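You operate a simulated robot arm through the tools that you are given. There is no shell and no other tool. Be economical: measure what you need, move in short steps, check, and stop when the job is done.

You run a simulated robot arm. Do the job below in one go: nothing can be reset, and whatever is moved stays where it is left.

JOB
Seat the dial thermometer, warm the table to about 55 C and soften the board's yellow lump on square 1.
Fine: lump from the cooling board; thermometer into the brass pocket; red valve at half, then shut; touch its wheel alone, the pipe below is hot.

The check looks at the end state, three seconds after you hand in, the way a careful person would. Anything else that was tipped, shoved, dropped, spilled or broken makes it a failure.

ROBOT AND FRAMES
A 6-joint arm with a two-finger parallel gripper, fixed in place. Base frame: the origin is at the foot of the arm, x ahead of it, y to its left, z up; the work surface is at about z = 0. Units: m, degrees, N and s.
With the tool pointing down near the work surface it reaches from about 0.14 to 0.58 m from the base axis. Its first joint turns from -66.0 to 66.0 degrees. Payload 2.1 kg.
The TCP is the grasp point between the finger pads, 0.03 m short of the fingertips. In the tool frame z runs along the fingers and y along their closing line. Largest opening 0.094 m; finger width 0.028, thickness 0.01; the body of the gripper, 0.05 by 0.096 m, starts 0.055 m behind the TCP.
Orientation is told as [roll, pitch, yaw] about the base's x, y, z axes, in that order, counted from this pose: with the fingers straight down and closing along the base's y, the tool's x points along the base's -x, its y along +y and its z along -z.

CONTROLS
- The arm moves only by the tool jog_arm. Its argument "motion" is a list of rows, each a list of 7 numbers: the shift along the tool's x, y, z in m, then the turn, a rotation vector about the tool's x, y, z in degrees, then the opening, from 0 (shut) to 1 (fully open). In form: [[dx, dy, dz, rx, ry, rz, gripper], ...]. A call has 1 to 8 rows; each row shifts and turns the commanded pose from where the row before left it, along the tool's axes as they then stand. Rows are played at 5 a second. More than 0.05 m and 8.6 degrees between two rows, or a gripper value outside its range, and nothing of the call is played. A pose out of reach is approached as far as the arm can. The call stops where the force on the tool passes 40 N (or 10 N more than at its start, if that is more) or the arm is blocked; 0.2 s more then pass. Each finger travels about 0.072 m/s and halts on what it meets, pressing with about 41 N; the grip force reading is that of the motor and also rises with nothing between the fingers. The clock runs only during rows and for 0.2 s after the last one: add rows that do not move to give the fingers time. The reply holds the time, the measured pose of the TCP, the force on the tool along the base axes, the opening and the grip force, in the units named above and with some noise, with the torque about the TCP (base axes, N m) and any sound that the robot's microphone picked up, and new pictures: "show" is both (left out), scene, wrist or none.
- Cameras (640 x 400 px; columns grow to the right, rows downward): "scene" is fixed at [0.0561, -0.3797, 0.4984]; the picture's right is [0.72, -0.69, 0.00], its down [-0.34, -0.36, -0.87] and it looks along [0.60, 0.63, -0.49] (base axes); focal length 258 px, centre (320, 200). "wrist" rides on the gripper at [0.076, 0.014, -0.102] in the tool frame; the picture's right is [-0.18, 0.98, 0.00], its down [-0.75, -0.14, -0.64] and it looks along [-0.63, -0.12, 0.77] (tool axes); focal length 243 px, centre (320, 200). There is no depth. A picture from a camera that has moved, and an enlarged one, comes with that camera's place and axes in the base frame and with its lens. The place of the scene camera against the robot may be out by one fixed shift of up to 0.012 m in any direction.
- close_up(camera, box): a new picture of the part [left, top, right, bottom] of that camera's present view, enlarged. No time passes.
- finish_job(): hands the job in; it is judged then, once.

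Work in short steps. Places have to be worked out from the pictures, the camera data and where the tool is seen: move nearer, look again, correct. Check each grasp and each placing, and mend what went wrong. You have 120 turns and 200 pictures in all, those below and enlarged ones among them. Open the gripper and draw the arm clear of the work before you hand the job in, unless the task says otherwise; then end with one line.

The tools are called after ">>>" as name(argument=value, ...) on one line, values as JSON. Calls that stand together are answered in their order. jog_arm: Moves the arm, as the interface text tells. Its arguments: {"type":"object","properties":{"motion":{"type":"array","items":{"type":"array","items":{"type":"number"}}},"show":{"type":"string","enum":["both","scene","wrist","none"]}},"required":["motion"]} The other tools are called the same way: close_up (camera, box) takes an enlarged picture of a part of a camera's view; finish_job () hands the job in.

At the start:

```text
t: 0.0
ee_pos: [0.2713, -0.0366, 0.3293]
ee_rot: [0.0, 0.0, 0.0]
wrist_force: [-0.5, 0.6, -0.5]
wrist_torque: [0.0, 0.0, 0.01]
finger_gap: 0.094
gripper_force: 0.0
```

scene: 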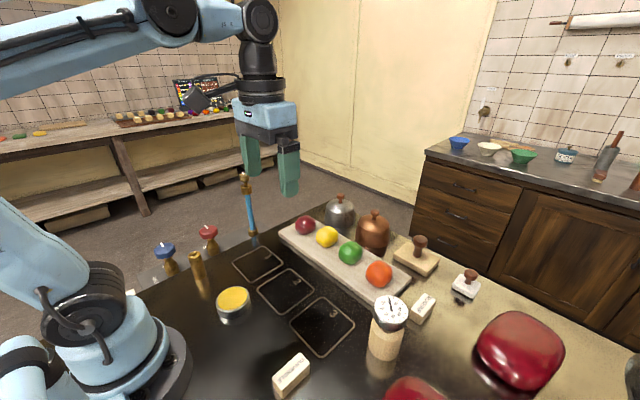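
wrist: 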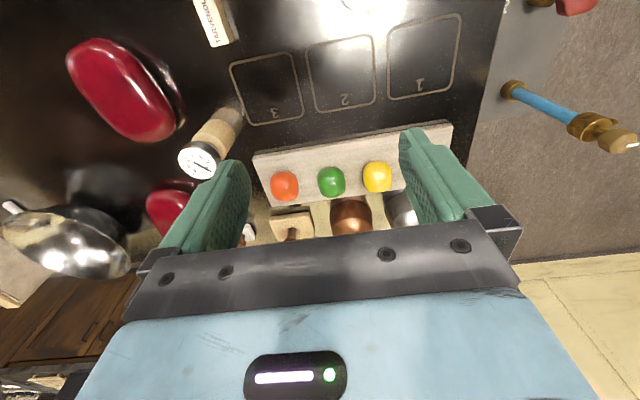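

The views show a thermometer in a wooden holder, the lumps on the cooling board, two valves and the squares. I'll enlarge the key parts to identify them.

>>> close_up(camera="scene", box=[130, 160, 330, 300])

>>> close_up(camera="scene", box=[270, 190, 490, 390])

>>> close_up(camera="wrist", box=[170, 0, 640, 240])

```text
2.86 times, centred on (230, 230) of scene
camera zoom: at [0.0561, -0.3797, 0.4984], right [0.72, -0.69, 0.0], down [-0.34, -0.36, -0.87], along [0.6, 0.63, -0.49], focal length 738 px, centre (577, 114)
```

zoom: 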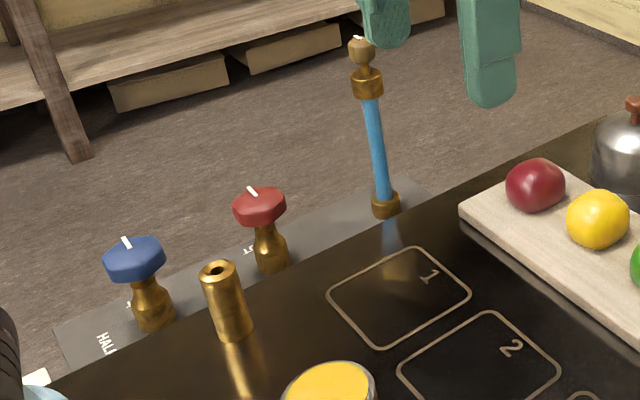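

```text
2.00 times, centred on (380, 290) of scene
camera zoom: at [0.0561, -0.3797, 0.4984], right [0.72, -0.69, 0.0], down [-0.34, -0.36, -0.87], along [0.6, 0.63, -0.49], focal length 516 px, centre (200, 20)
```

zoom: 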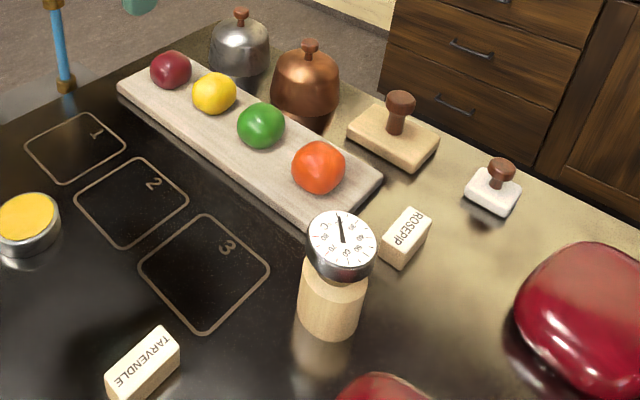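

```text
1.36 times, centred on (405, 120) of wrist
camera zoom: at [0.194, -0.0205, 0.4313], right [0.18, 0.98, 0.0], down [0.75, -0.14, 0.64], along [0.63, -0.12, -0.77], focal length 330 px, centre (204, 309)
```

zoom: 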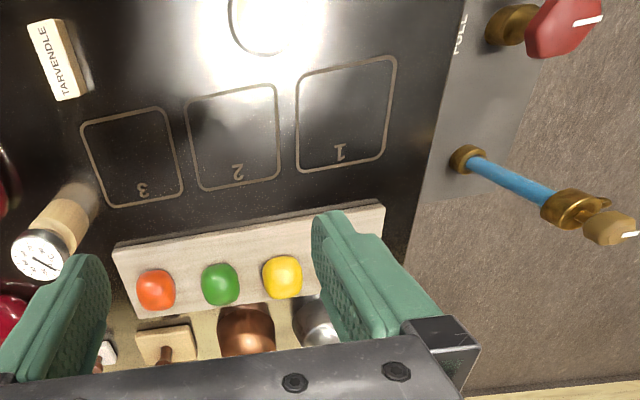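

I judge the thermometer at about (0.35,-0.25), with its dial at z≈0.11. I'll move nearer to it and look with the wrist camera.

>>> jog_arm(motion=[[-0.005, -0.045, 0, 0, 0, 0, 1], [-0.005, -0.045, 0, 0, 0, 0, 1], [-0.005, -0.045, 0, 0, 0, 0, 1], [0, -0.045, 0, 0, 0, 0, 1], [0, -0.02, 0, 0, 0, 0, 1], [0, 0, 0, 0, 0, 0, 1]])

```text
t: 1.4
ee_pos: [0.2859, -0.2383, 0.3302]
ee_rot: [0.0, 0.0, -0.1]
wrist_force: [-0.1, -0.2, 0.3]
wrist_torque: [0.01, 0.0, 0.0]
finger_gap: 0.0942
gripper_force: 0.0
camera wrist: at [0.2087, -0.222, 0.4316], right [0.18, 0.98, 0.0], down [0.75, -0.14, 0.64], along [0.63, -0.12, -0.77], focal length 243 px, centre (320, 200)
```

scene: 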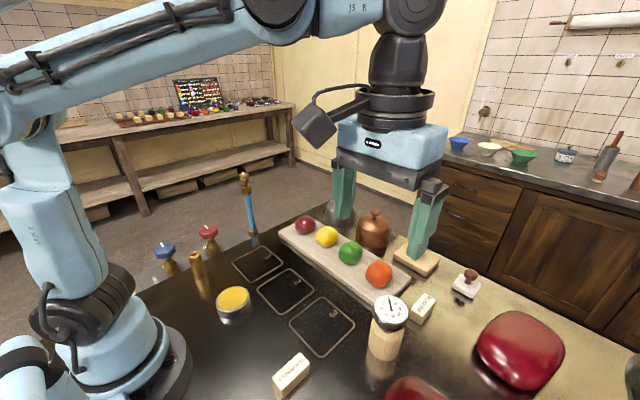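
wrist: 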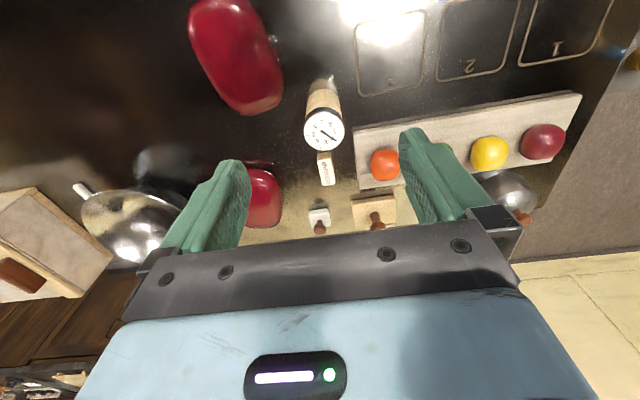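

The dial is at about (0.347,-0.246). I'll enlarge it to see its shape and what is around it.

>>> close_up(camera="wrist", box=[260, 60, 400, 200])

>>> close_up(camera="scene", box=[350, 280, 450, 400])

```text
2.86 times, centred on (330, 130) of wrist
camera zoom: at [0.2087, -0.222, 0.4316], right [0.18, 0.98, 0.0], down [0.75, -0.14, 0.64], along [0.63, -0.12, -0.77], focal length 693 px, centre (291, 400)
```

zoom: 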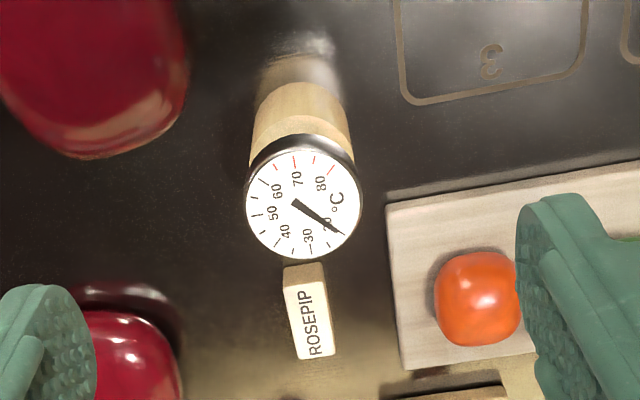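

```text
3.33 times, centred on (400, 340) of scene
camera zoom: at [0.0561, -0.3797, 0.4984], right [0.72, -0.69, 0.0], down [-0.34, -0.36, -0.87], along [0.6, 0.63, -0.49], focal length 861 px, centre (53, -267)
```

zoom: 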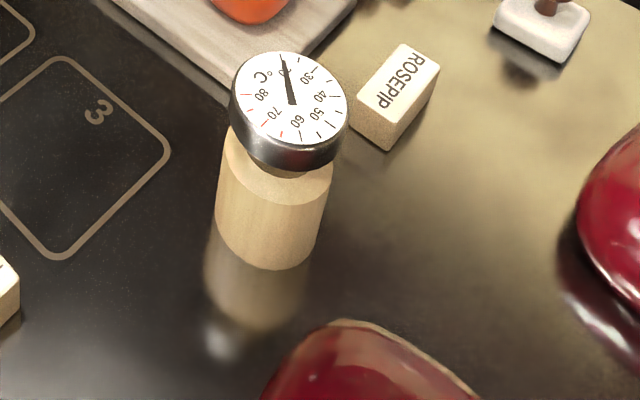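

I need the dial height more exactly, so I'll step down and nearer.

>>> jog_arm(motion=[[-0.02, 0, 0.03, 0, 0, 0, 1], [-0.02, -0.003, 0.04, 0, 0, 0, 1], [-0.02, -0.003, 0.04, 0, 0, 0, 1], [-0.005, 0, 0.02, 0, 0, 0, 1], [0, 0, 0, 0, 0, 0, 1]])

```text
t: 2.6
ee_pos: [0.3508, -0.2423, 0.1983]
ee_rot: [0.0, 0.0, 0.0]
wrist_force: [-0.5, 0.1, 0.1]
wrist_torque: [0.02, -0.03, -0.03]
finger_gap: 0.0939
gripper_force: 0.0
camera wrist: at [0.2745, -0.2258, 0.3005], right [0.18, 0.98, 0.0], down [0.75, -0.14, 0.64], along [0.63, -0.12, -0.77], focal length 243 px, centre (320, 200)
```

scene: 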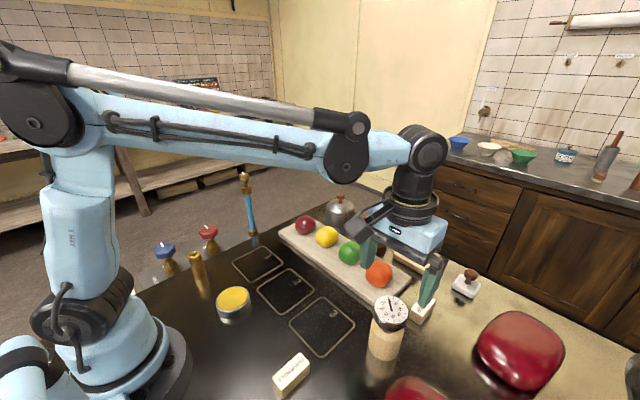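
wrist: 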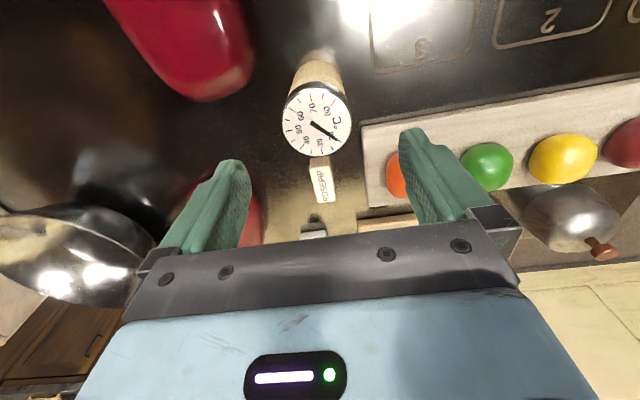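

Comparing the dial's size in the two views puts its face at z≈0.092, centre (0.357,-0.244), diameter about 0.06. I'll come down to just above it and check the straddle.

>>> jog_arm(motion=[[-0.006, -0.002, 0.03, 0, 0, 0, 1], [0, 0, 0.03, 0, 0, 0, 1], [0, 0, 0, 0, 0, 0, 1]])

>>> close_up(camera="scene", box=[340, 240, 470, 370])

```text
t: 3.4
ee_pos: [0.3567, -0.2453, 0.1398]
ee_rot: [0.1, 0.0, 0.0]
wrist_force: [-0.1, -0.4, 0.7]
wrist_torque: [-0.02, -0.03, -0.01]
finger_gap: 0.0941
gripper_force: 0.0
camera wrist: at [0.2796, -0.2298, 0.2412], right [0.18, 0.98, 0.0], down [0.75, -0.14, 0.64], along [0.63, -0.12, -0.77], focal length 243 px, centre (320, 200)
```

scene: 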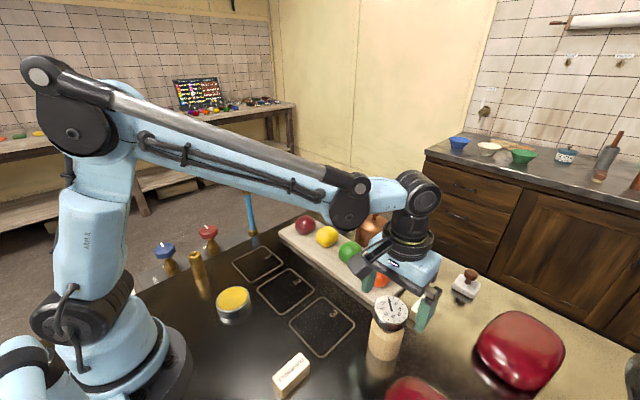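
wrist: 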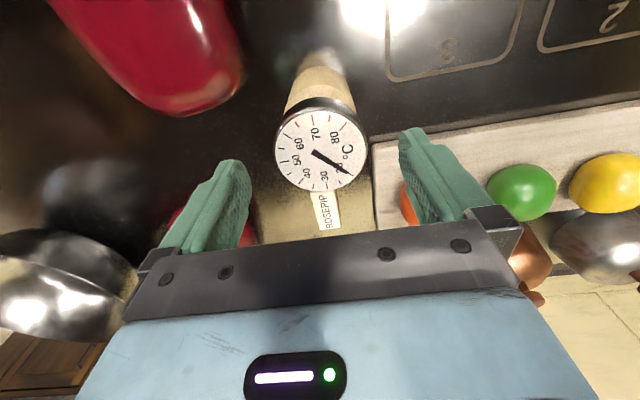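

```text
3.08 times, centred on (405, 305) of scene
camera zoom: at [0.0561, -0.3797, 0.4984], right [0.72, -0.69, 0.0], down [-0.34, -0.36, -0.87], along [0.6, 0.63, -0.49], focal length 794 px, centre (58, -123)
```

zoom: 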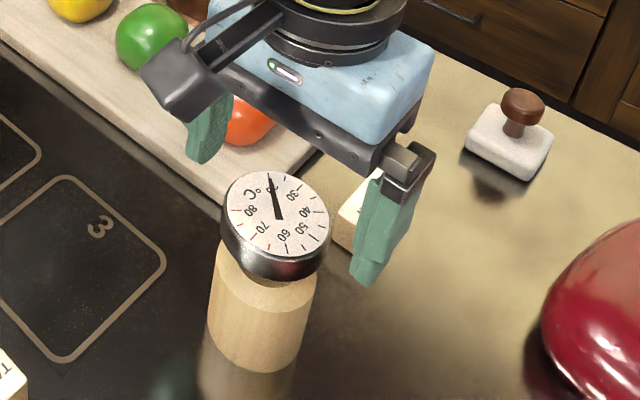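

The dial sits centred between the fingers at about (0.355,-0.244). I'll go down 0.04 with the fingers open.

>>> jog_arm(motion=[[0, 0, 0.02, 0, 0, 0, 1], [0.001, 0.001, 0.02, 0, 0, 0, 1], [0, 0, 0, 0, 0, 0, 1]])

>>> close_up(camera="scene", box=[340, 240, 470, 370])

```text
t: 4.2
ee_pos: [0.3552, -0.2446, 0.0986]
ee_rot: [0.0, 0.0, 0.0]
wrist_force: [0.5, 0.5, 0.6]
wrist_torque: [0.0, 0.0, -0.03]
finger_gap: 0.0941
gripper_force: 0.0
camera wrist: at [0.2784, -0.2285, 0.2011], right [0.18, 0.98, 0.0], down [0.75, -0.14, 0.64], along [0.63, -0.12, -0.77], focal length 243 px, centre (320, 200)
```

scene: 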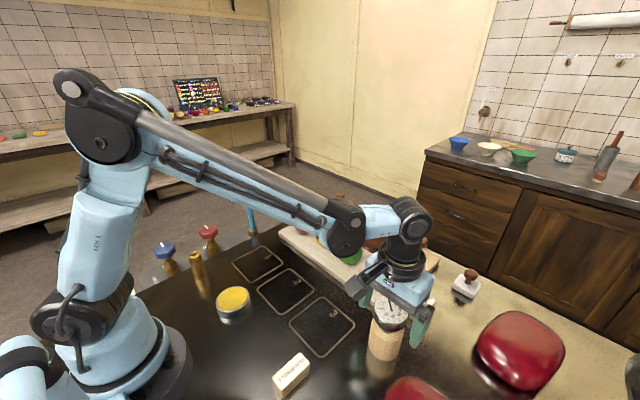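
wrist: 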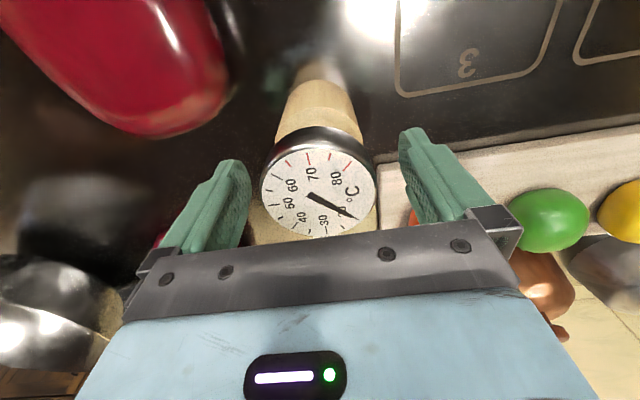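

```text
3.08 times, centred on (405, 305) of scene
camera zoom: at [0.0561, -0.3797, 0.4984], right [0.72, -0.69, 0.0], down [-0.34, -0.36, -0.87], along [0.6, 0.63, -0.49], focal length 794 px, centre (58, -123)
```

zoom: 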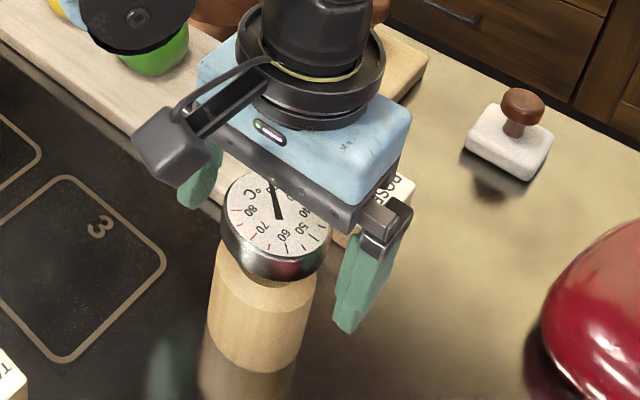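

The dial centre reads (0.352,-0.243,0.096), so I'll nudge slightly and close on it.

>>> jog_arm(motion=[[0.003, 0.001, 0, 0, 0, 0, 0.75], [0, 0, 0, 0, 0, 0, 0.6], [0, 0, 0, 0, 0, 0, 0.5], [0, 0, 0, 0, 0, 0, 0.5], [0, 0, 0, 0, 0, 0, 0.5]])

>>> close_up(camera="scene", box=[340, 240, 470, 370])

```text
t: 5.4
ee_pos: [0.3525, -0.2424, 0.1002]
ee_rot: [0.0, 0.0, 0.0]
wrist_force: [-0.9, 0.7, 1.3]
wrist_torque: [0.05, -0.08, -0.01]
finger_gap: 0.0592
gripper_force: 41.0
camera wrist: at [0.2752, -0.227, 0.201], right [0.18, 0.98, 0.0], down [0.75, -0.14, 0.64], along [0.63, -0.12, -0.77], focal length 243 px, centre (320, 200)
```

scene: 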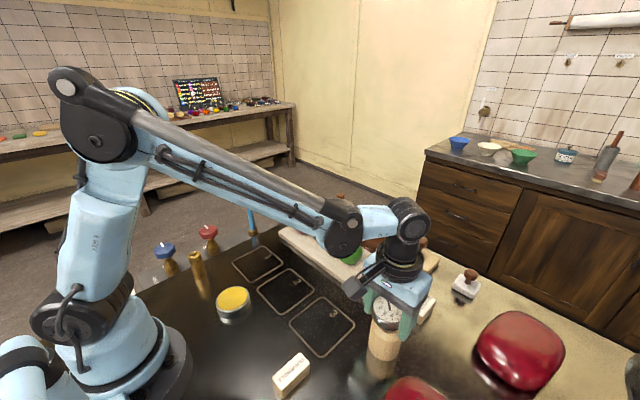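
wrist: 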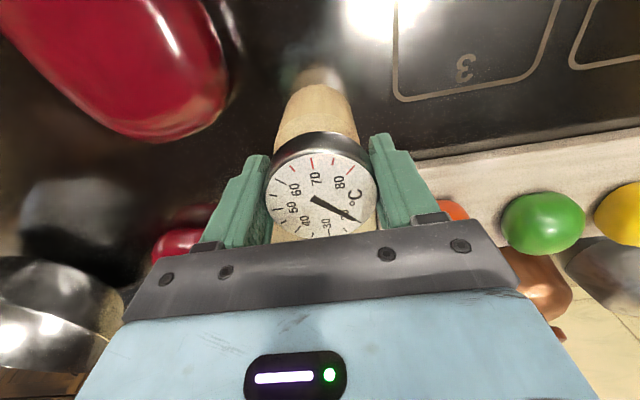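

```text
3.08 times, centred on (405, 305) of scene
camera zoom: at [0.0561, -0.3797, 0.4984], right [0.72, -0.69, 0.0], down [-0.34, -0.36, -0.87], along [0.6, 0.63, -0.49], focal length 794 px, centre (58, -123)
```

zoom: 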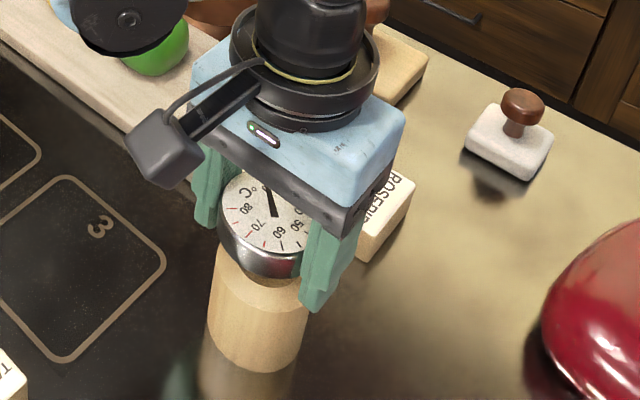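

The grip is at 0.059 on the dial and the holder hasn't moved. I'll lift straight up slowly and check that only the thermometer rises.

>>> jog_arm(motion=[[0, 0, -0.01, 0, 0, 0, 0.5], [0, 0, -0.02, 0, 0, 0, 0.5], [0, 0, -0.02, 0, 0, 0, 0.5], [0, 0, -0.02, 0, 0, 0, 0.5], [0, 0, 0, 0, 0, 0, 0.5]])

>>> close_up(camera="scene", box=[340, 220, 470, 370])

```text
t: 6.6
ee_pos: [0.3524, -0.2426, 0.1702]
ee_rot: [0.1, 0.0, 0.0]
wrist_force: [0.0, -0.5, -1.2]
wrist_torque: [0.01, 0.01, 0.0]
finger_gap: 0.0591
gripper_force: 41.0
camera wrist: at [0.2761, -0.2271, 0.2717], right [0.18, 0.98, 0.0], down [0.75, -0.14, 0.64], along [0.63, -0.12, -0.77], focal length 243 px, centre (320, 200)
```

scene: 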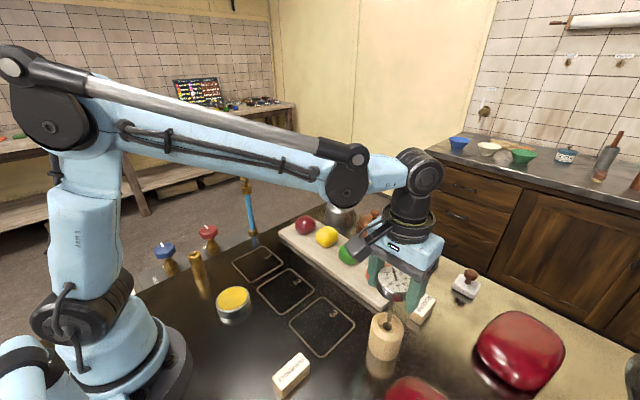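
wrist: 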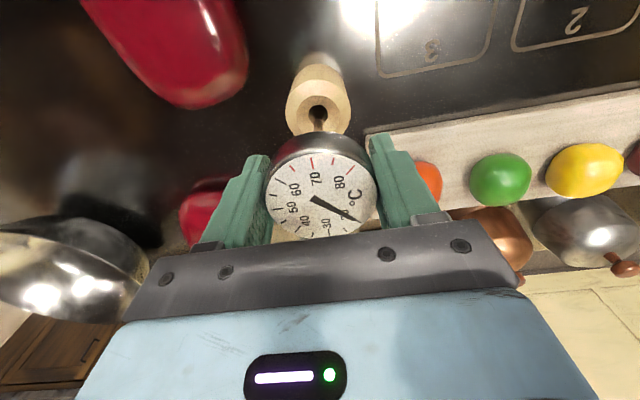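

```text
2.67 times, centred on (405, 295) of scene
camera zoom: at [0.0561, -0.3797, 0.4984], right [0.72, -0.69, 0.0], down [-0.34, -0.36, -0.87], along [0.6, 0.63, -0.49], focal length 688 px, centre (93, -53)
```

zoom: 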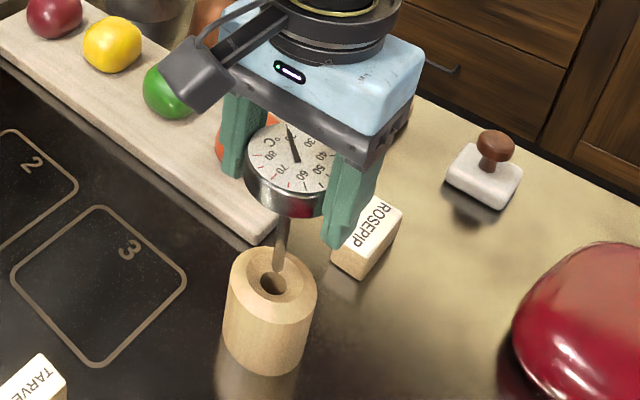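

The thermometer is free and its holder stayed upright. I'll raise it and carry it toward the brass pocket at about (0.167,0.182).

>>> jog_arm(motion=[[0, 0, -0.045, 0, 0, 0, 0.5], [0, 0.01, -0.045, 0, 0, 0, 0.5], [0.015, 0.045, 0, 0, 0, 0, 0.5], [0.015, 0.045, 0, 0, 0, 0, 0.5], [0.015, 0.045, 0, 0, 0, 0, 0.5], [0.015, 0.045, 0, 0, 0, 0, 0.5], [0.015, 0.045, 0, 0, 0, 0, 0.5], [0.015, 0.045, 0, 0, 0, 0, 0.5]], show="none")

>>> jog_arm(motion=[[0.018, 0.042, 0, 0, 0, 0, 0.5], [0.018, 0.042, 0, 0, 0, 0, 0.5], [0.018, 0.03, 0, 0, 0, 0, 0.5], [0.01, 0.008, 0, 0, 0, 0, 0.5], [0, 0, 0, 0, 0, 0, 0.5]])

```text
t: 8.4
ee_pos: [0.2648, 0.0378, 0.2595]
ee_rot: [0.0, 0.0, 0.0]
wrist_force: [0.2, 0.3, -0.8]
wrist_torque: [0.03, -0.02, 0.0]
finger_gap: 0.0595
gripper_force: 41.4
```

```text
t: 9.6
ee_pos: [0.201, 0.1599, 0.2605]
ee_rot: [0.0, 0.0, 0.0]
wrist_force: [-0.6, 0.2, -0.9]
wrist_torque: [0.0, -0.04, 0.0]
finger_gap: 0.0596
gripper_force: 41.0
camera wrist: at [0.1236, 0.1752, 0.362], right [0.18, 0.98, 0.0], down [0.75, -0.14, 0.64], along [0.63, -0.12, -0.77], focal length 243 px, centre (320, 200)
```

scene: 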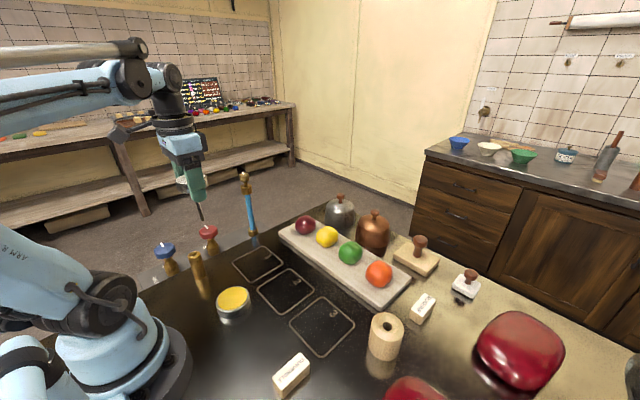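
wrist: 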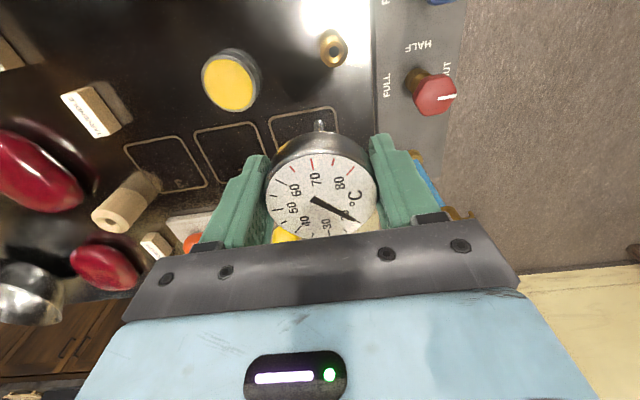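

The pocket top ray gives (0.166,0.181), which agrees with the scene view. I'll move above it and enlarge the pocket, stem and valve labels.

>>> jog_arm(motion=[[0.018, 0.011, 0, 0, 0, 0, 0.5], [0.017, 0.011, 0, 0, 0, 0, 0.5], [0, 0, 0.02, 0, 0, 0, 0.5], [0, 0, 0, 0, 0, 0, 0.5]])

>>> close_up(camera="wrist", box=[250, 50, 390, 170])

>>> close_up(camera="wrist", box=[340, 0, 520, 150])

>>> close_up(camera="scene", box=[140, 150, 280, 300])

```text
t: 10.6
ee_pos: [0.1643, 0.1822, 0.2391]
ee_rot: [0.0, 0.0, 0.0]
wrist_force: [-0.1, 0.1, -0.8]
wrist_torque: [0.01, 0.0, 0.01]
finger_gap: 0.0594
gripper_force: 40.9
camera wrist: at [0.0873, 0.1978, 0.3415], right [0.18, 0.98, 0.0], down [0.75, -0.14, 0.64], along [0.63, -0.12, -0.77], focal length 243 px, centre (320, 200)
```

scene: 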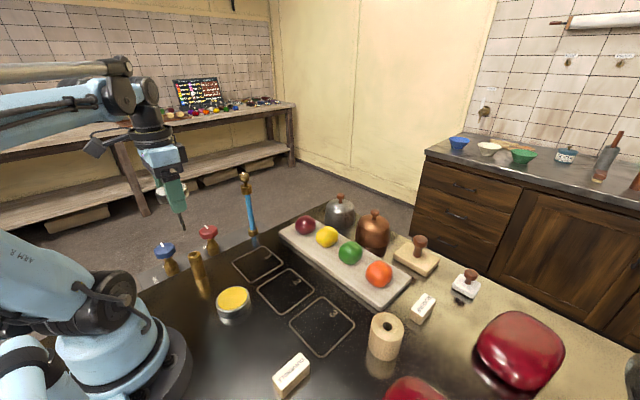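
wrist: 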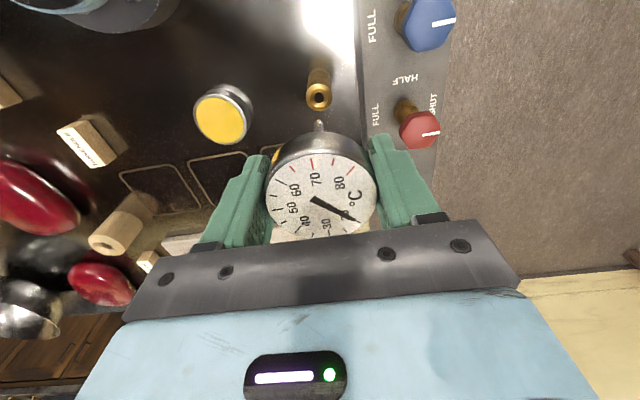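

```text
3.33 times, centred on (320, 110) of wrist
camera zoom: at [0.0873, 0.1978, 0.3415], right [0.18, 0.98, 0.0], down [0.75, -0.14, 0.64], along [0.63, -0.12, -0.77], focal length 809 px, centre (320, 500)
```

zoom: 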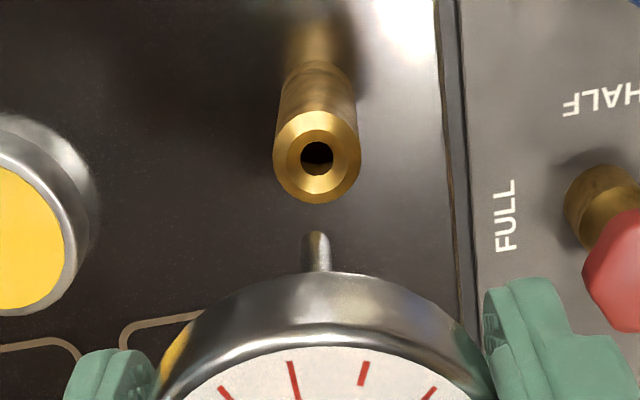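

```text
2.67 times, centred on (430, 75) of wrist
camera zoom: at [0.0873, 0.1978, 0.3415], right [0.18, 0.98, 0.0], down [0.75, -0.14, 0.64], along [0.63, -0.12, -0.77], focal length 647 px, centre (27, 533)
```

zoom: 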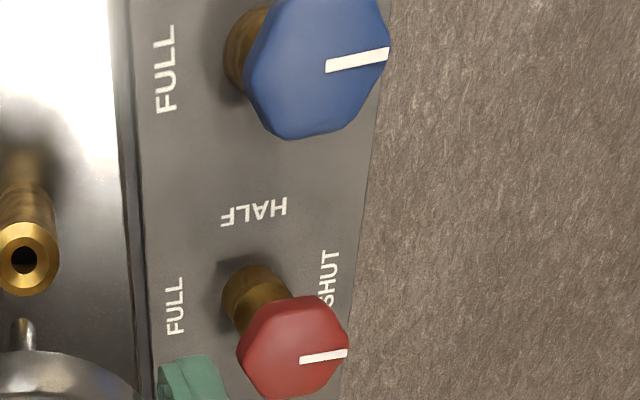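

```text
2.67 times, centred on (210, 225) of scene
camera zoom: at [0.0561, -0.3797, 0.4984], right [0.72, -0.69, 0.0], down [-0.34, -0.36, -0.87], along [0.6, 0.63, -0.49], focal length 688 px, centre (613, 133)
```

zoom: 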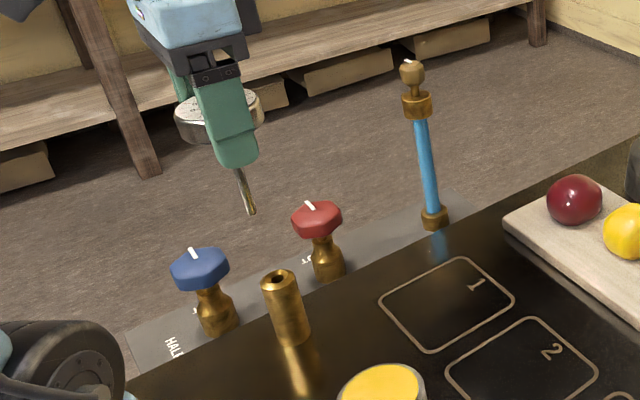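

The stem tip is about 0.096 below the TCP and the hole is at about (0.166,0.181). The red valve's pointer is on SHUT (+y), with HALF toward -x. I'll descend until the tip is just above the pocket.

>>> jog_arm(motion=[[-0.002, -0.001, 0.02, 0, 0, 0, 0.5], [0, 0, 0.018, 0, 0, 0, 0.5], [0, 0, 0, 0, 0, 0, 0.5]], show="wrist")

>>> close_up(camera="wrist", box=[250, 50, 390, 170])

>>> close_up(camera="scene", box=[150, 180, 250, 290])

```text
t: 11.4
ee_pos: [0.1651, 0.1813, 0.2013]
ee_rot: [0.1, 0.1, 0.0]
wrist_force: [1.0, -0.2, -2.3]
wrist_torque: [0.0, 0.0, -0.03]
finger_gap: 0.0596
gripper_force: 41.5
camera wrist: at [0.0881, 0.1965, 0.3024], right [0.18, 0.98, 0.0], down [0.75, -0.14, 0.64], along [0.63, -0.12, -0.77], focal length 243 px, centre (320, 200)
```

wrist: 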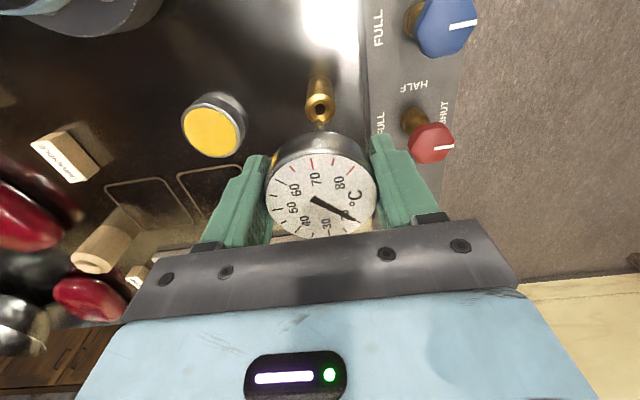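

```text
3.33 times, centred on (320, 110) of wrist
camera zoom: at [0.0881, 0.1965, 0.3024], right [0.18, 0.98, 0.0], down [0.75, -0.14, 0.64], along [0.63, -0.12, -0.77], focal length 809 px, centre (320, 500)
```

zoom: 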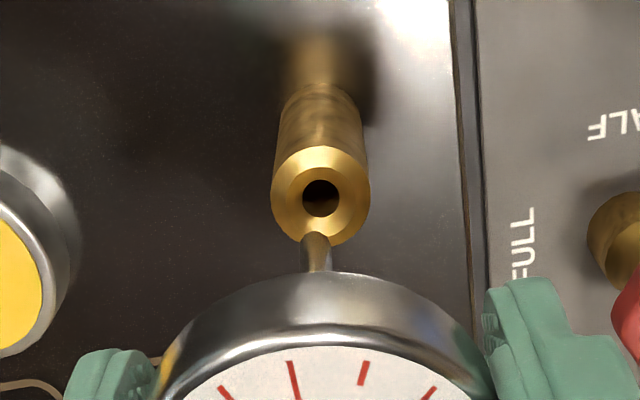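

```text
3.64 times, centred on (200, 235) of scene
camera zoom: at [0.0561, -0.3797, 0.4984], right [0.72, -0.69, 0.0], down [-0.34, -0.36, -0.87], along [0.6, 0.63, -0.49], focal length 939 px, centre (756, 73)
```

zoom: 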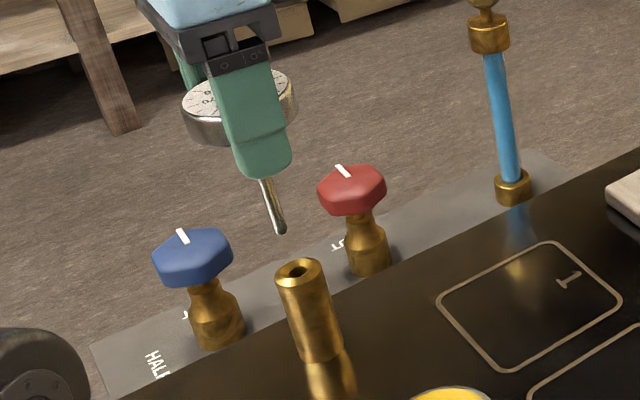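

The tip is still about 0.035 above the hole and roughly in line. I'll go down another 0.024 and compare in both views.

>>> jog_arm(motion=[[0, 0, 0.012, 0, 0, 0, 0.5], [0, 0, 0.012, 0, 0, 0, 0.5], [0, 0, 0, 0, 0, 0, 0.5]], show="none")

>>> close_up(camera="wrist", box=[250, 50, 390, 170])

>>> close_up(camera="scene", box=[170, 210, 230, 280])

```text
t: 12.2
ee_pos: [0.1643, 0.1815, 0.1771]
ee_rot: [0.0, 0.0, 0.0]
wrist_force: [-0.6, -0.2, -0.7]
wrist_torque: [-0.08, 0.0, -0.01]
finger_gap: 0.0594
gripper_force: 41.3
```

```text
3.33 times, centred on (320, 110) of wrist
camera zoom: at [0.0878, 0.1967, 0.2793], right [0.18, 0.98, 0.0], down [0.75, -0.14, 0.64], along [0.63, -0.12, -0.77], focal length 809 px, centre (320, 500)
```

zoom: 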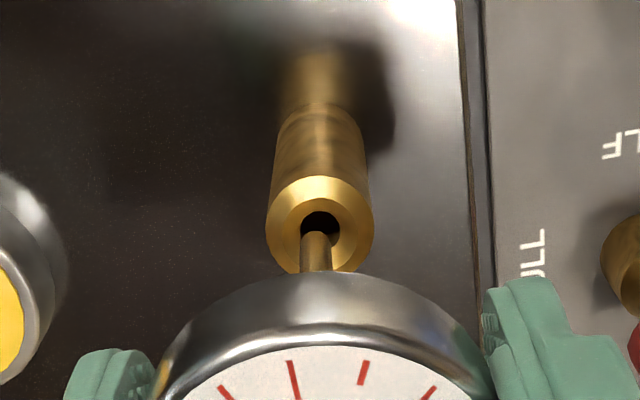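

```text
5.71 times, centred on (200, 245) of scene
camera zoom: at [0.0561, -0.3797, 0.4984], right [0.72, -0.69, 0.0], down [-0.34, -0.36, -0.87], along [0.6, 0.63, -0.49], focal length 1475 px, centre (1006, -57)
```

zoom: 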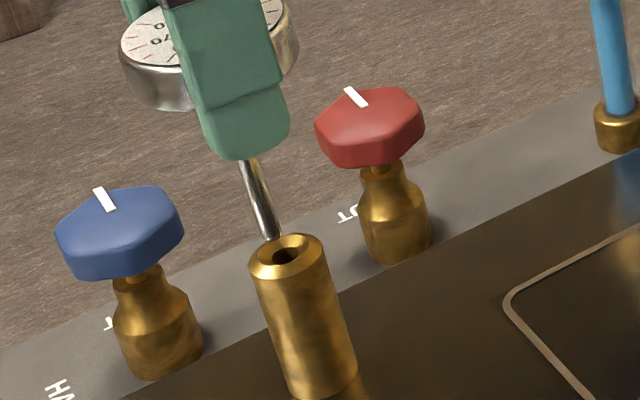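

The tip appears near the rim's back edge in the scene view, so I'll enlarge more to see whether it is hidden behind it.

>>> close_up(camera="scene", box=[182, 228, 222, 258])

>>> close_up(camera="wrist", box=[295, 95, 345, 135])

```text
13.33 times, centred on (202, 243) of scene
camera zoom: at [0.0561, -0.3797, 0.4984], right [0.72, -0.69, 0.0], down [-0.34, -0.36, -0.87], along [0.6, 0.63, -0.49], focal length 3442 px, centre (1893, -373)
```

zoom: 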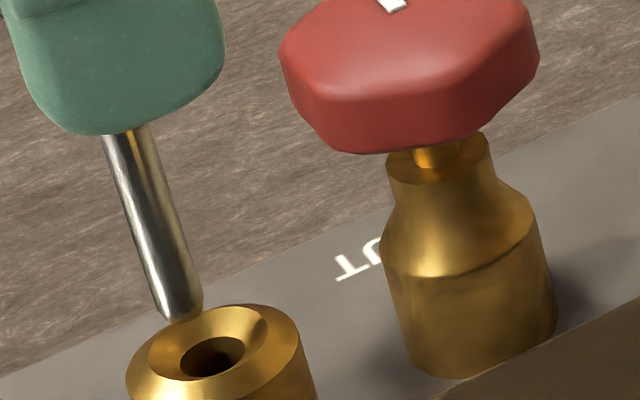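

```text
10.00 times, centred on (320, 115) of wrist
camera zoom: at [0.0878, 0.1967, 0.2793], right [0.18, 0.98, 0.0], down [0.75, -0.14, 0.64], along [0.63, -0.12, -0.77], focal length 2426 px, centre (320, 1050)
```

zoom: 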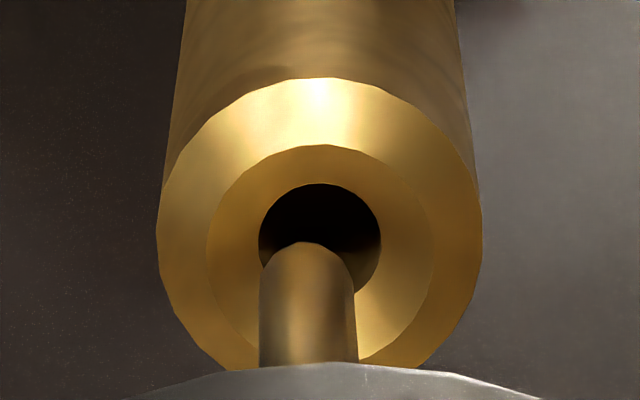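

The tip is above a funnel-shaped opening. The scene view asks for a small +x correction and the wrist view for slightly +y. I'll shift x by +0.003, drop 3 mm and look again.

>>> jog_arm(motion=[[-0.003, 0.0005, 0, 0, 0, 0, 0.5], [0, 0, 0.003, 0, 0, 0, 0.5], [0, 0, 0, 0, 0, 0, 0.5]], show="none")

>>> close_up(camera="scene", box=[182, 228, 222, 258])

>>> close_up(camera="wrist", box=[295, 95, 345, 135])

```text
t: 13.0
ee_pos: [0.1678, 0.1819, 0.1733]
ee_rot: [0.0, 0.1, 0.0]
wrist_force: [-0.1, -0.6, -1.3]
wrist_torque: [0.04, 0.0, 0.0]
finger_gap: 0.0595
gripper_force: 41.2
```

```text
13.33 times, centred on (202, 243) of scene
camera zoom: at [0.0561, -0.3797, 0.4984], right [0.72, -0.69, 0.0], down [-0.34, -0.36, -0.87], along [0.6, 0.63, -0.49], focal length 3442 px, centre (1893, -373)
```

zoom: 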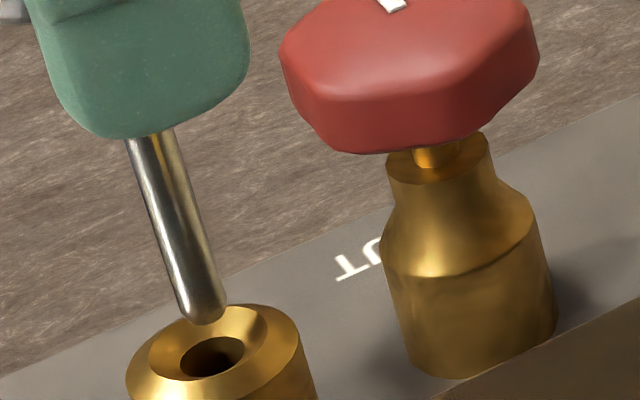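

```text
10.00 times, centred on (320, 115) of wrist
camera zoom: at [0.0914, 0.1973, 0.2764], right [0.18, 0.98, 0.0], down [0.75, -0.14, 0.64], along [0.63, -0.12, -0.77], focal length 2426 px, centre (320, 1050)
```

zoom: 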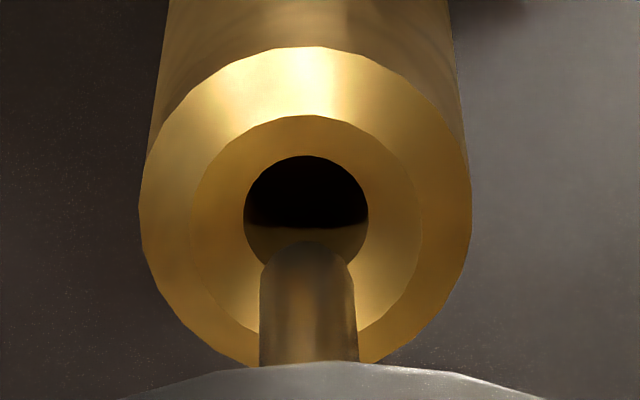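

Both views now show the tip almost centred, with perhaps 1 mm too much +x. I'll correct that and lower it into the funnel.

>>> jog_arm(motion=[[0.001, 0, 0.003, 0, 0, 0, 0.5], [0, 0, 0.004, 0, 0, 0, 0.5], [0, 0, 0.004, 0, 0, 0, 0.5], [0, 0, 0.004, 0, 0, 0, 0.5], [0, 0, 0, 0, 0, 0, 0.5]], show="none")

>>> close_up(camera="scene", box=[172, 208, 222, 258])

>>> close_up(camera="wrist", box=[295, 95, 345, 135])

```text
t: 14.2
ee_pos: [0.1657, 0.1802, 0.1591]
ee_rot: [0.0, 0.0, 0.0]
wrist_force: [-0.6, 0.8, -0.3]
wrist_torque: [-0.01, 0.01, 0.02]
finger_gap: 0.0594
gripper_force: 40.8
```

```text
8.00 times, centred on (197, 233) of scene
camera zoom: at [0.0561, -0.3797, 0.4984], right [0.72, -0.69, 0.0], down [-0.34, -0.36, -0.87], along [0.6, 0.63, -0.49], focal length 2066 px, centre (1304, -64)
```

zoom: 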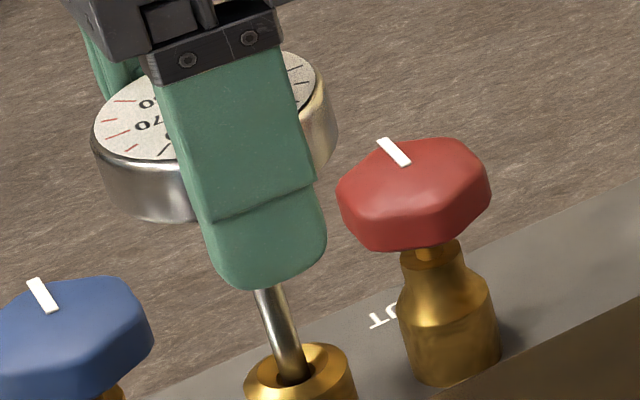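

```text
10.00 times, centred on (320, 115) of wrist
camera zoom: at [0.0902, 0.1967, 0.2614], right [0.18, 0.98, 0.0], down [0.75, -0.14, 0.64], along [0.63, -0.12, -0.77], focal length 2426 px, centre (320, 1050)
```

zoom: 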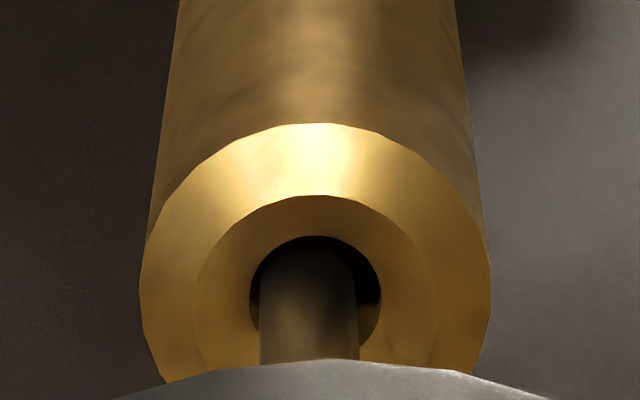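

The stem has entered the hole with no contact force. I'll continue down in small steps.

>>> jog_arm(motion=[[0, 0.0005, 0.006, 0, 0, 0, 0.5], [0, 0, 0.007, 0, 0, 0, 0.5], [0, 0, 0.007, 0, 0, 0, 0.5], [0, 0, 0.007, 0, 0, 0, 0.5], [0, 0, 0.007, 0, 0, 0, 0.5], [0, 0, 0, 0, 0, 0, 0.5]], show="scene")

>>> close_up(camera="scene", box=[160, 200, 240, 290])

```text
t: 15.6
ee_pos: [0.1672, 0.1821, 0.1249]
ee_rot: [0.1, 0.0, -0.1]
wrist_force: [0.6, -0.3, -1.3]
wrist_torque: [-0.05, 0.0, -0.01]
finger_gap: 0.0594
gripper_force: 41.1
```

scene: 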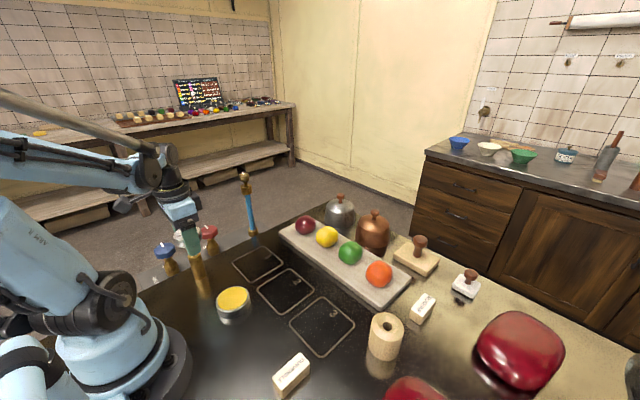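

```text
4.44 times, centred on (200, 245) of scene
camera zoom: at [0.0561, -0.3797, 0.4984], right [0.72, -0.69, 0.0], down [-0.34, -0.36, -0.87], along [0.6, 0.63, -0.49], focal length 1148 px, centre (853, 0)
```

zoom: 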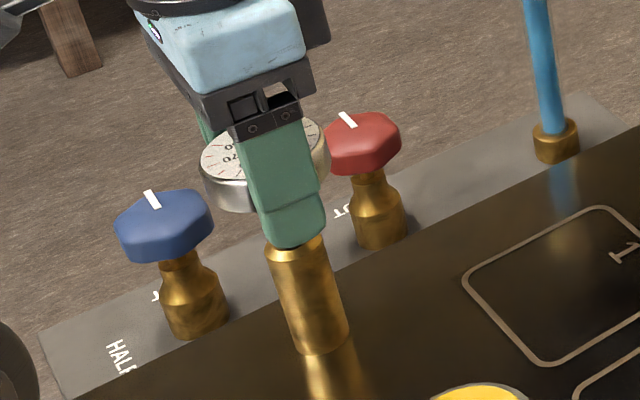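

The stem is going in freely. I'll carry on down gently until the dial meets the rim.

>>> jog_arm(motion=[[0, 0, 0.005, 0, 0, 0, 0.5], [0, 0, 0.004, 0, 0, 0, 0.5], [0, 0, 0.003, 0, 0, 0, 0.5], [0, 0, 0.003, 0, 0, 0, 0.5], [0, 0, 0, 0, 0, 0, 0.5]], show="none")

>>> close_up(camera="scene", box=[160, 200, 240, 290])

```text
t: 16.8
ee_pos: [0.1672, 0.1819, 0.1098]
ee_rot: [0.0, 0.0, 0.1]
wrist_force: [-1.4, -1.7, 0.0]
wrist_torque: [-0.08, 0.05, -0.03]
finger_gap: 0.0594
gripper_force: 41.2
```

```text
4.44 times, centred on (200, 245) of scene
camera zoom: at [0.0561, -0.3797, 0.4984], right [0.72, -0.69, 0.0], down [-0.34, -0.36, -0.87], along [0.6, 0.63, -0.49], focal length 1148 px, centre (853, 0)
```

zoom: 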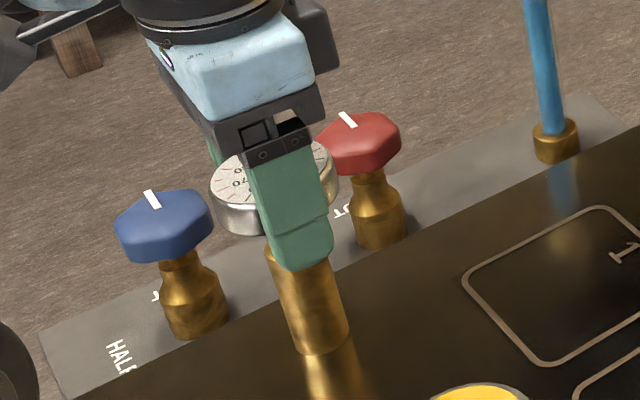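

There is still a small gap, so I'll continue in 2 mm steps.

>>> jog_arm(motion=[[0, 0, 0.002, 0, 0, 0, 0.5], [0, 0, 0.002, 0, 0, 0, 0.5], [0, 0, 0.002, 0, 0, 0, 0.5], [0, 0, 0.002, 0, 0, 0, 0.5], [0, 0, 0, 0, 0, 0, 0.5]], show="none")

>>> close_up(camera="scene", box=[160, 200, 240, 290])

```text
t: 18.0
ee_pos: [0.1683, 0.1821, 0.103]
ee_rot: [0.0, 0.0, 0.0]
wrist_force: [-4.6, -8.3, 0.9]
wrist_torque: [-0.32, 0.11, -0.04]
finger_gap: 0.0593
gripper_force: 41.2
```

```text
4.44 times, centred on (200, 245) of scene
camera zoom: at [0.0561, -0.3797, 0.4984], right [0.72, -0.69, 0.0], down [-0.34, -0.36, -0.87], along [0.6, 0.63, -0.49], focal length 1148 px, centre (853, 0)
```

zoom: 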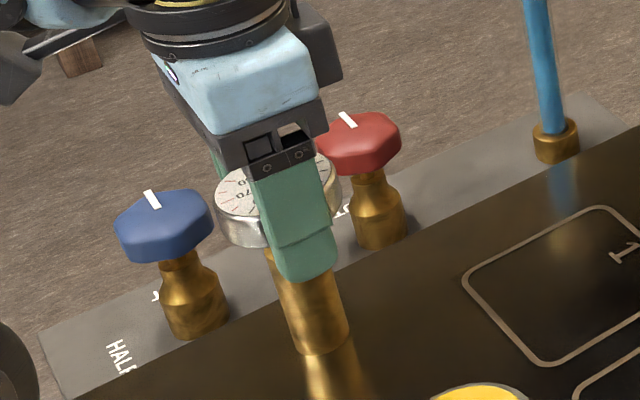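

The side force (-4.6,-8.3 N) says the tool sits slightly too far +x,+y. I'll ease back a little and go down further.

>>> jog_arm(motion=[[0.0006, -0.0012, 0, 0, 0, 0, 0.5], [0, 0, 0.0015, 0, 0, 0, 0.5], [0, 0, 0, 0, 0, 0, 0.5]], show="none")

>>> close_up(camera="scene", box=[160, 200, 240, 290])

```text
t: 18.8
ee_pos: [0.1696, 0.1809, 0.1013]
ee_rot: [0.0, 0.0, 0.0]
wrist_force: [0.0, 0.1, -2.1]
wrist_torque: [0.05, 0.0, -0.01]
finger_gap: 0.0592
gripper_force: 40.9
```

```text
4.44 times, centred on (200, 245) of scene
camera zoom: at [0.0561, -0.3797, 0.4984], right [0.72, -0.69, 0.0], down [-0.34, -0.36, -0.87], along [0.6, 0.63, -0.49], focal length 1148 px, centre (853, 0)
```

zoom: 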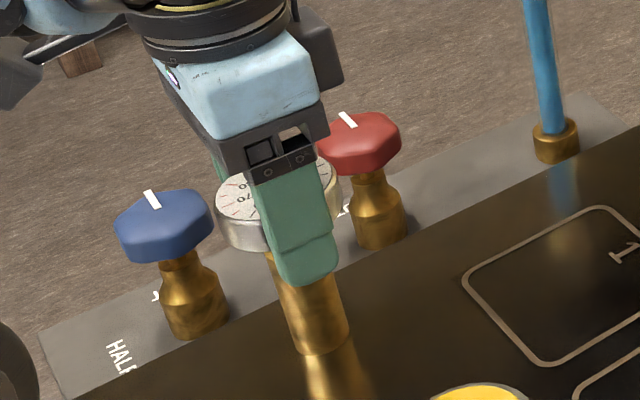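

The side force is gone. I'll keep going down in tiny steps until a vertical force appears.

>>> jog_arm(motion=[[0, 0, 0.0015, 0, 0, 0, 0.5], [0, 0, 0.0015, 0, 0, 0, 0.5], [0, 0, 0.0015, 0, 0, 0, 0.5], [0, 0, 0, 0, 0, 0, 0.5]], show="none")

>>> close_up(camera="scene", box=[160, 200, 240, 290])

```text
t: 19.8
ee_pos: [0.1675, 0.18, 0.0967]
ee_rot: [0.0, -0.2, 0.0]
wrist_force: [7.7, 0.1, 30.1]
wrist_torque: [-0.05, -0.81, 0.01]
finger_gap: 0.0595
gripper_force: 40.8
```

```text
4.44 times, centred on (200, 245) of scene
camera zoom: at [0.0561, -0.3798, 0.4983], right [0.72, -0.69, 0.0], down [-0.34, -0.36, -0.87], along [0.6, 0.63, -0.49], focal length 1148 px, centre (853, 0)
```

zoom: 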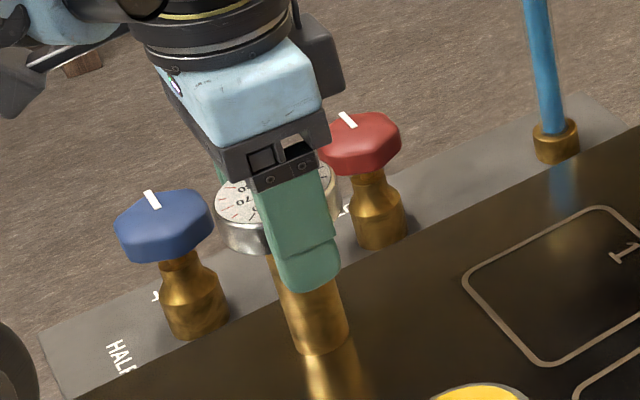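

There is a 30 N upward reaction, so the dial is seated. I'll relieve it and open the fingers.

>>> jog_arm(motion=[[0, 0, -0.002, 0, 0, 0, 0.5], [0, 0, 0, 0, 0, 0, 0.7], [0, 0, 0, 0, 0, 0, 0.9], [0, 0, 0, 0, 0, 0, 0.9], [0, 0, 0, 0, 0, 0, 0.9]], show="wrist")

>>> close_up(camera="scene", box=[160, 200, 240, 290])

```text
t: 21.0
ee_pos: [0.1664, 0.1803, 0.0978]
ee_rot: [0.1, 0.0, 0.0]
wrist_force: [0.6, 0.0, -0.4]
wrist_torque: [-0.03, -0.02, -0.01]
finger_gap: 0.0846
gripper_force: 0.0
camera wrist: at [0.0906, 0.1956, 0.2], right [0.18, 0.98, 0.0], down [0.75, -0.14, 0.64], along [0.63, -0.12, -0.77], focal length 243 px, centre (320, 200)
```

wrist: 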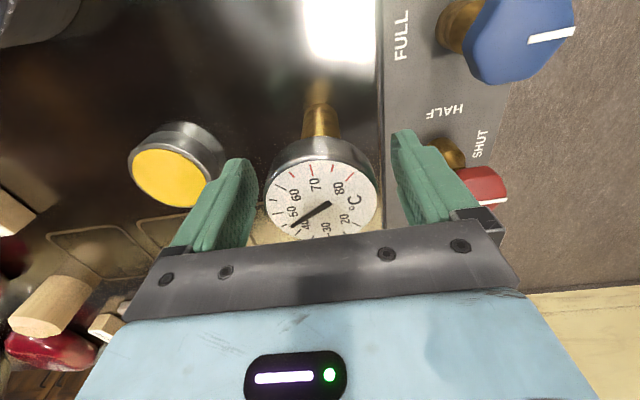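

```text
4.44 times, centred on (200, 245) of scene
camera zoom: at [0.0561, -0.3797, 0.4984], right [0.72, -0.69, 0.0], down [-0.34, -0.36, -0.87], along [0.6, 0.63, -0.49], focal length 1148 px, centre (853, 0)
```

zoom: 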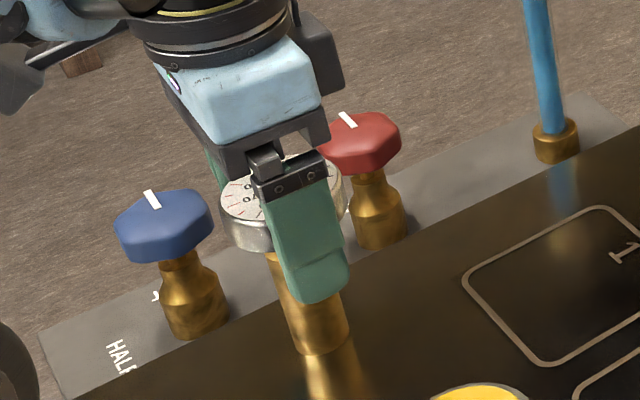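

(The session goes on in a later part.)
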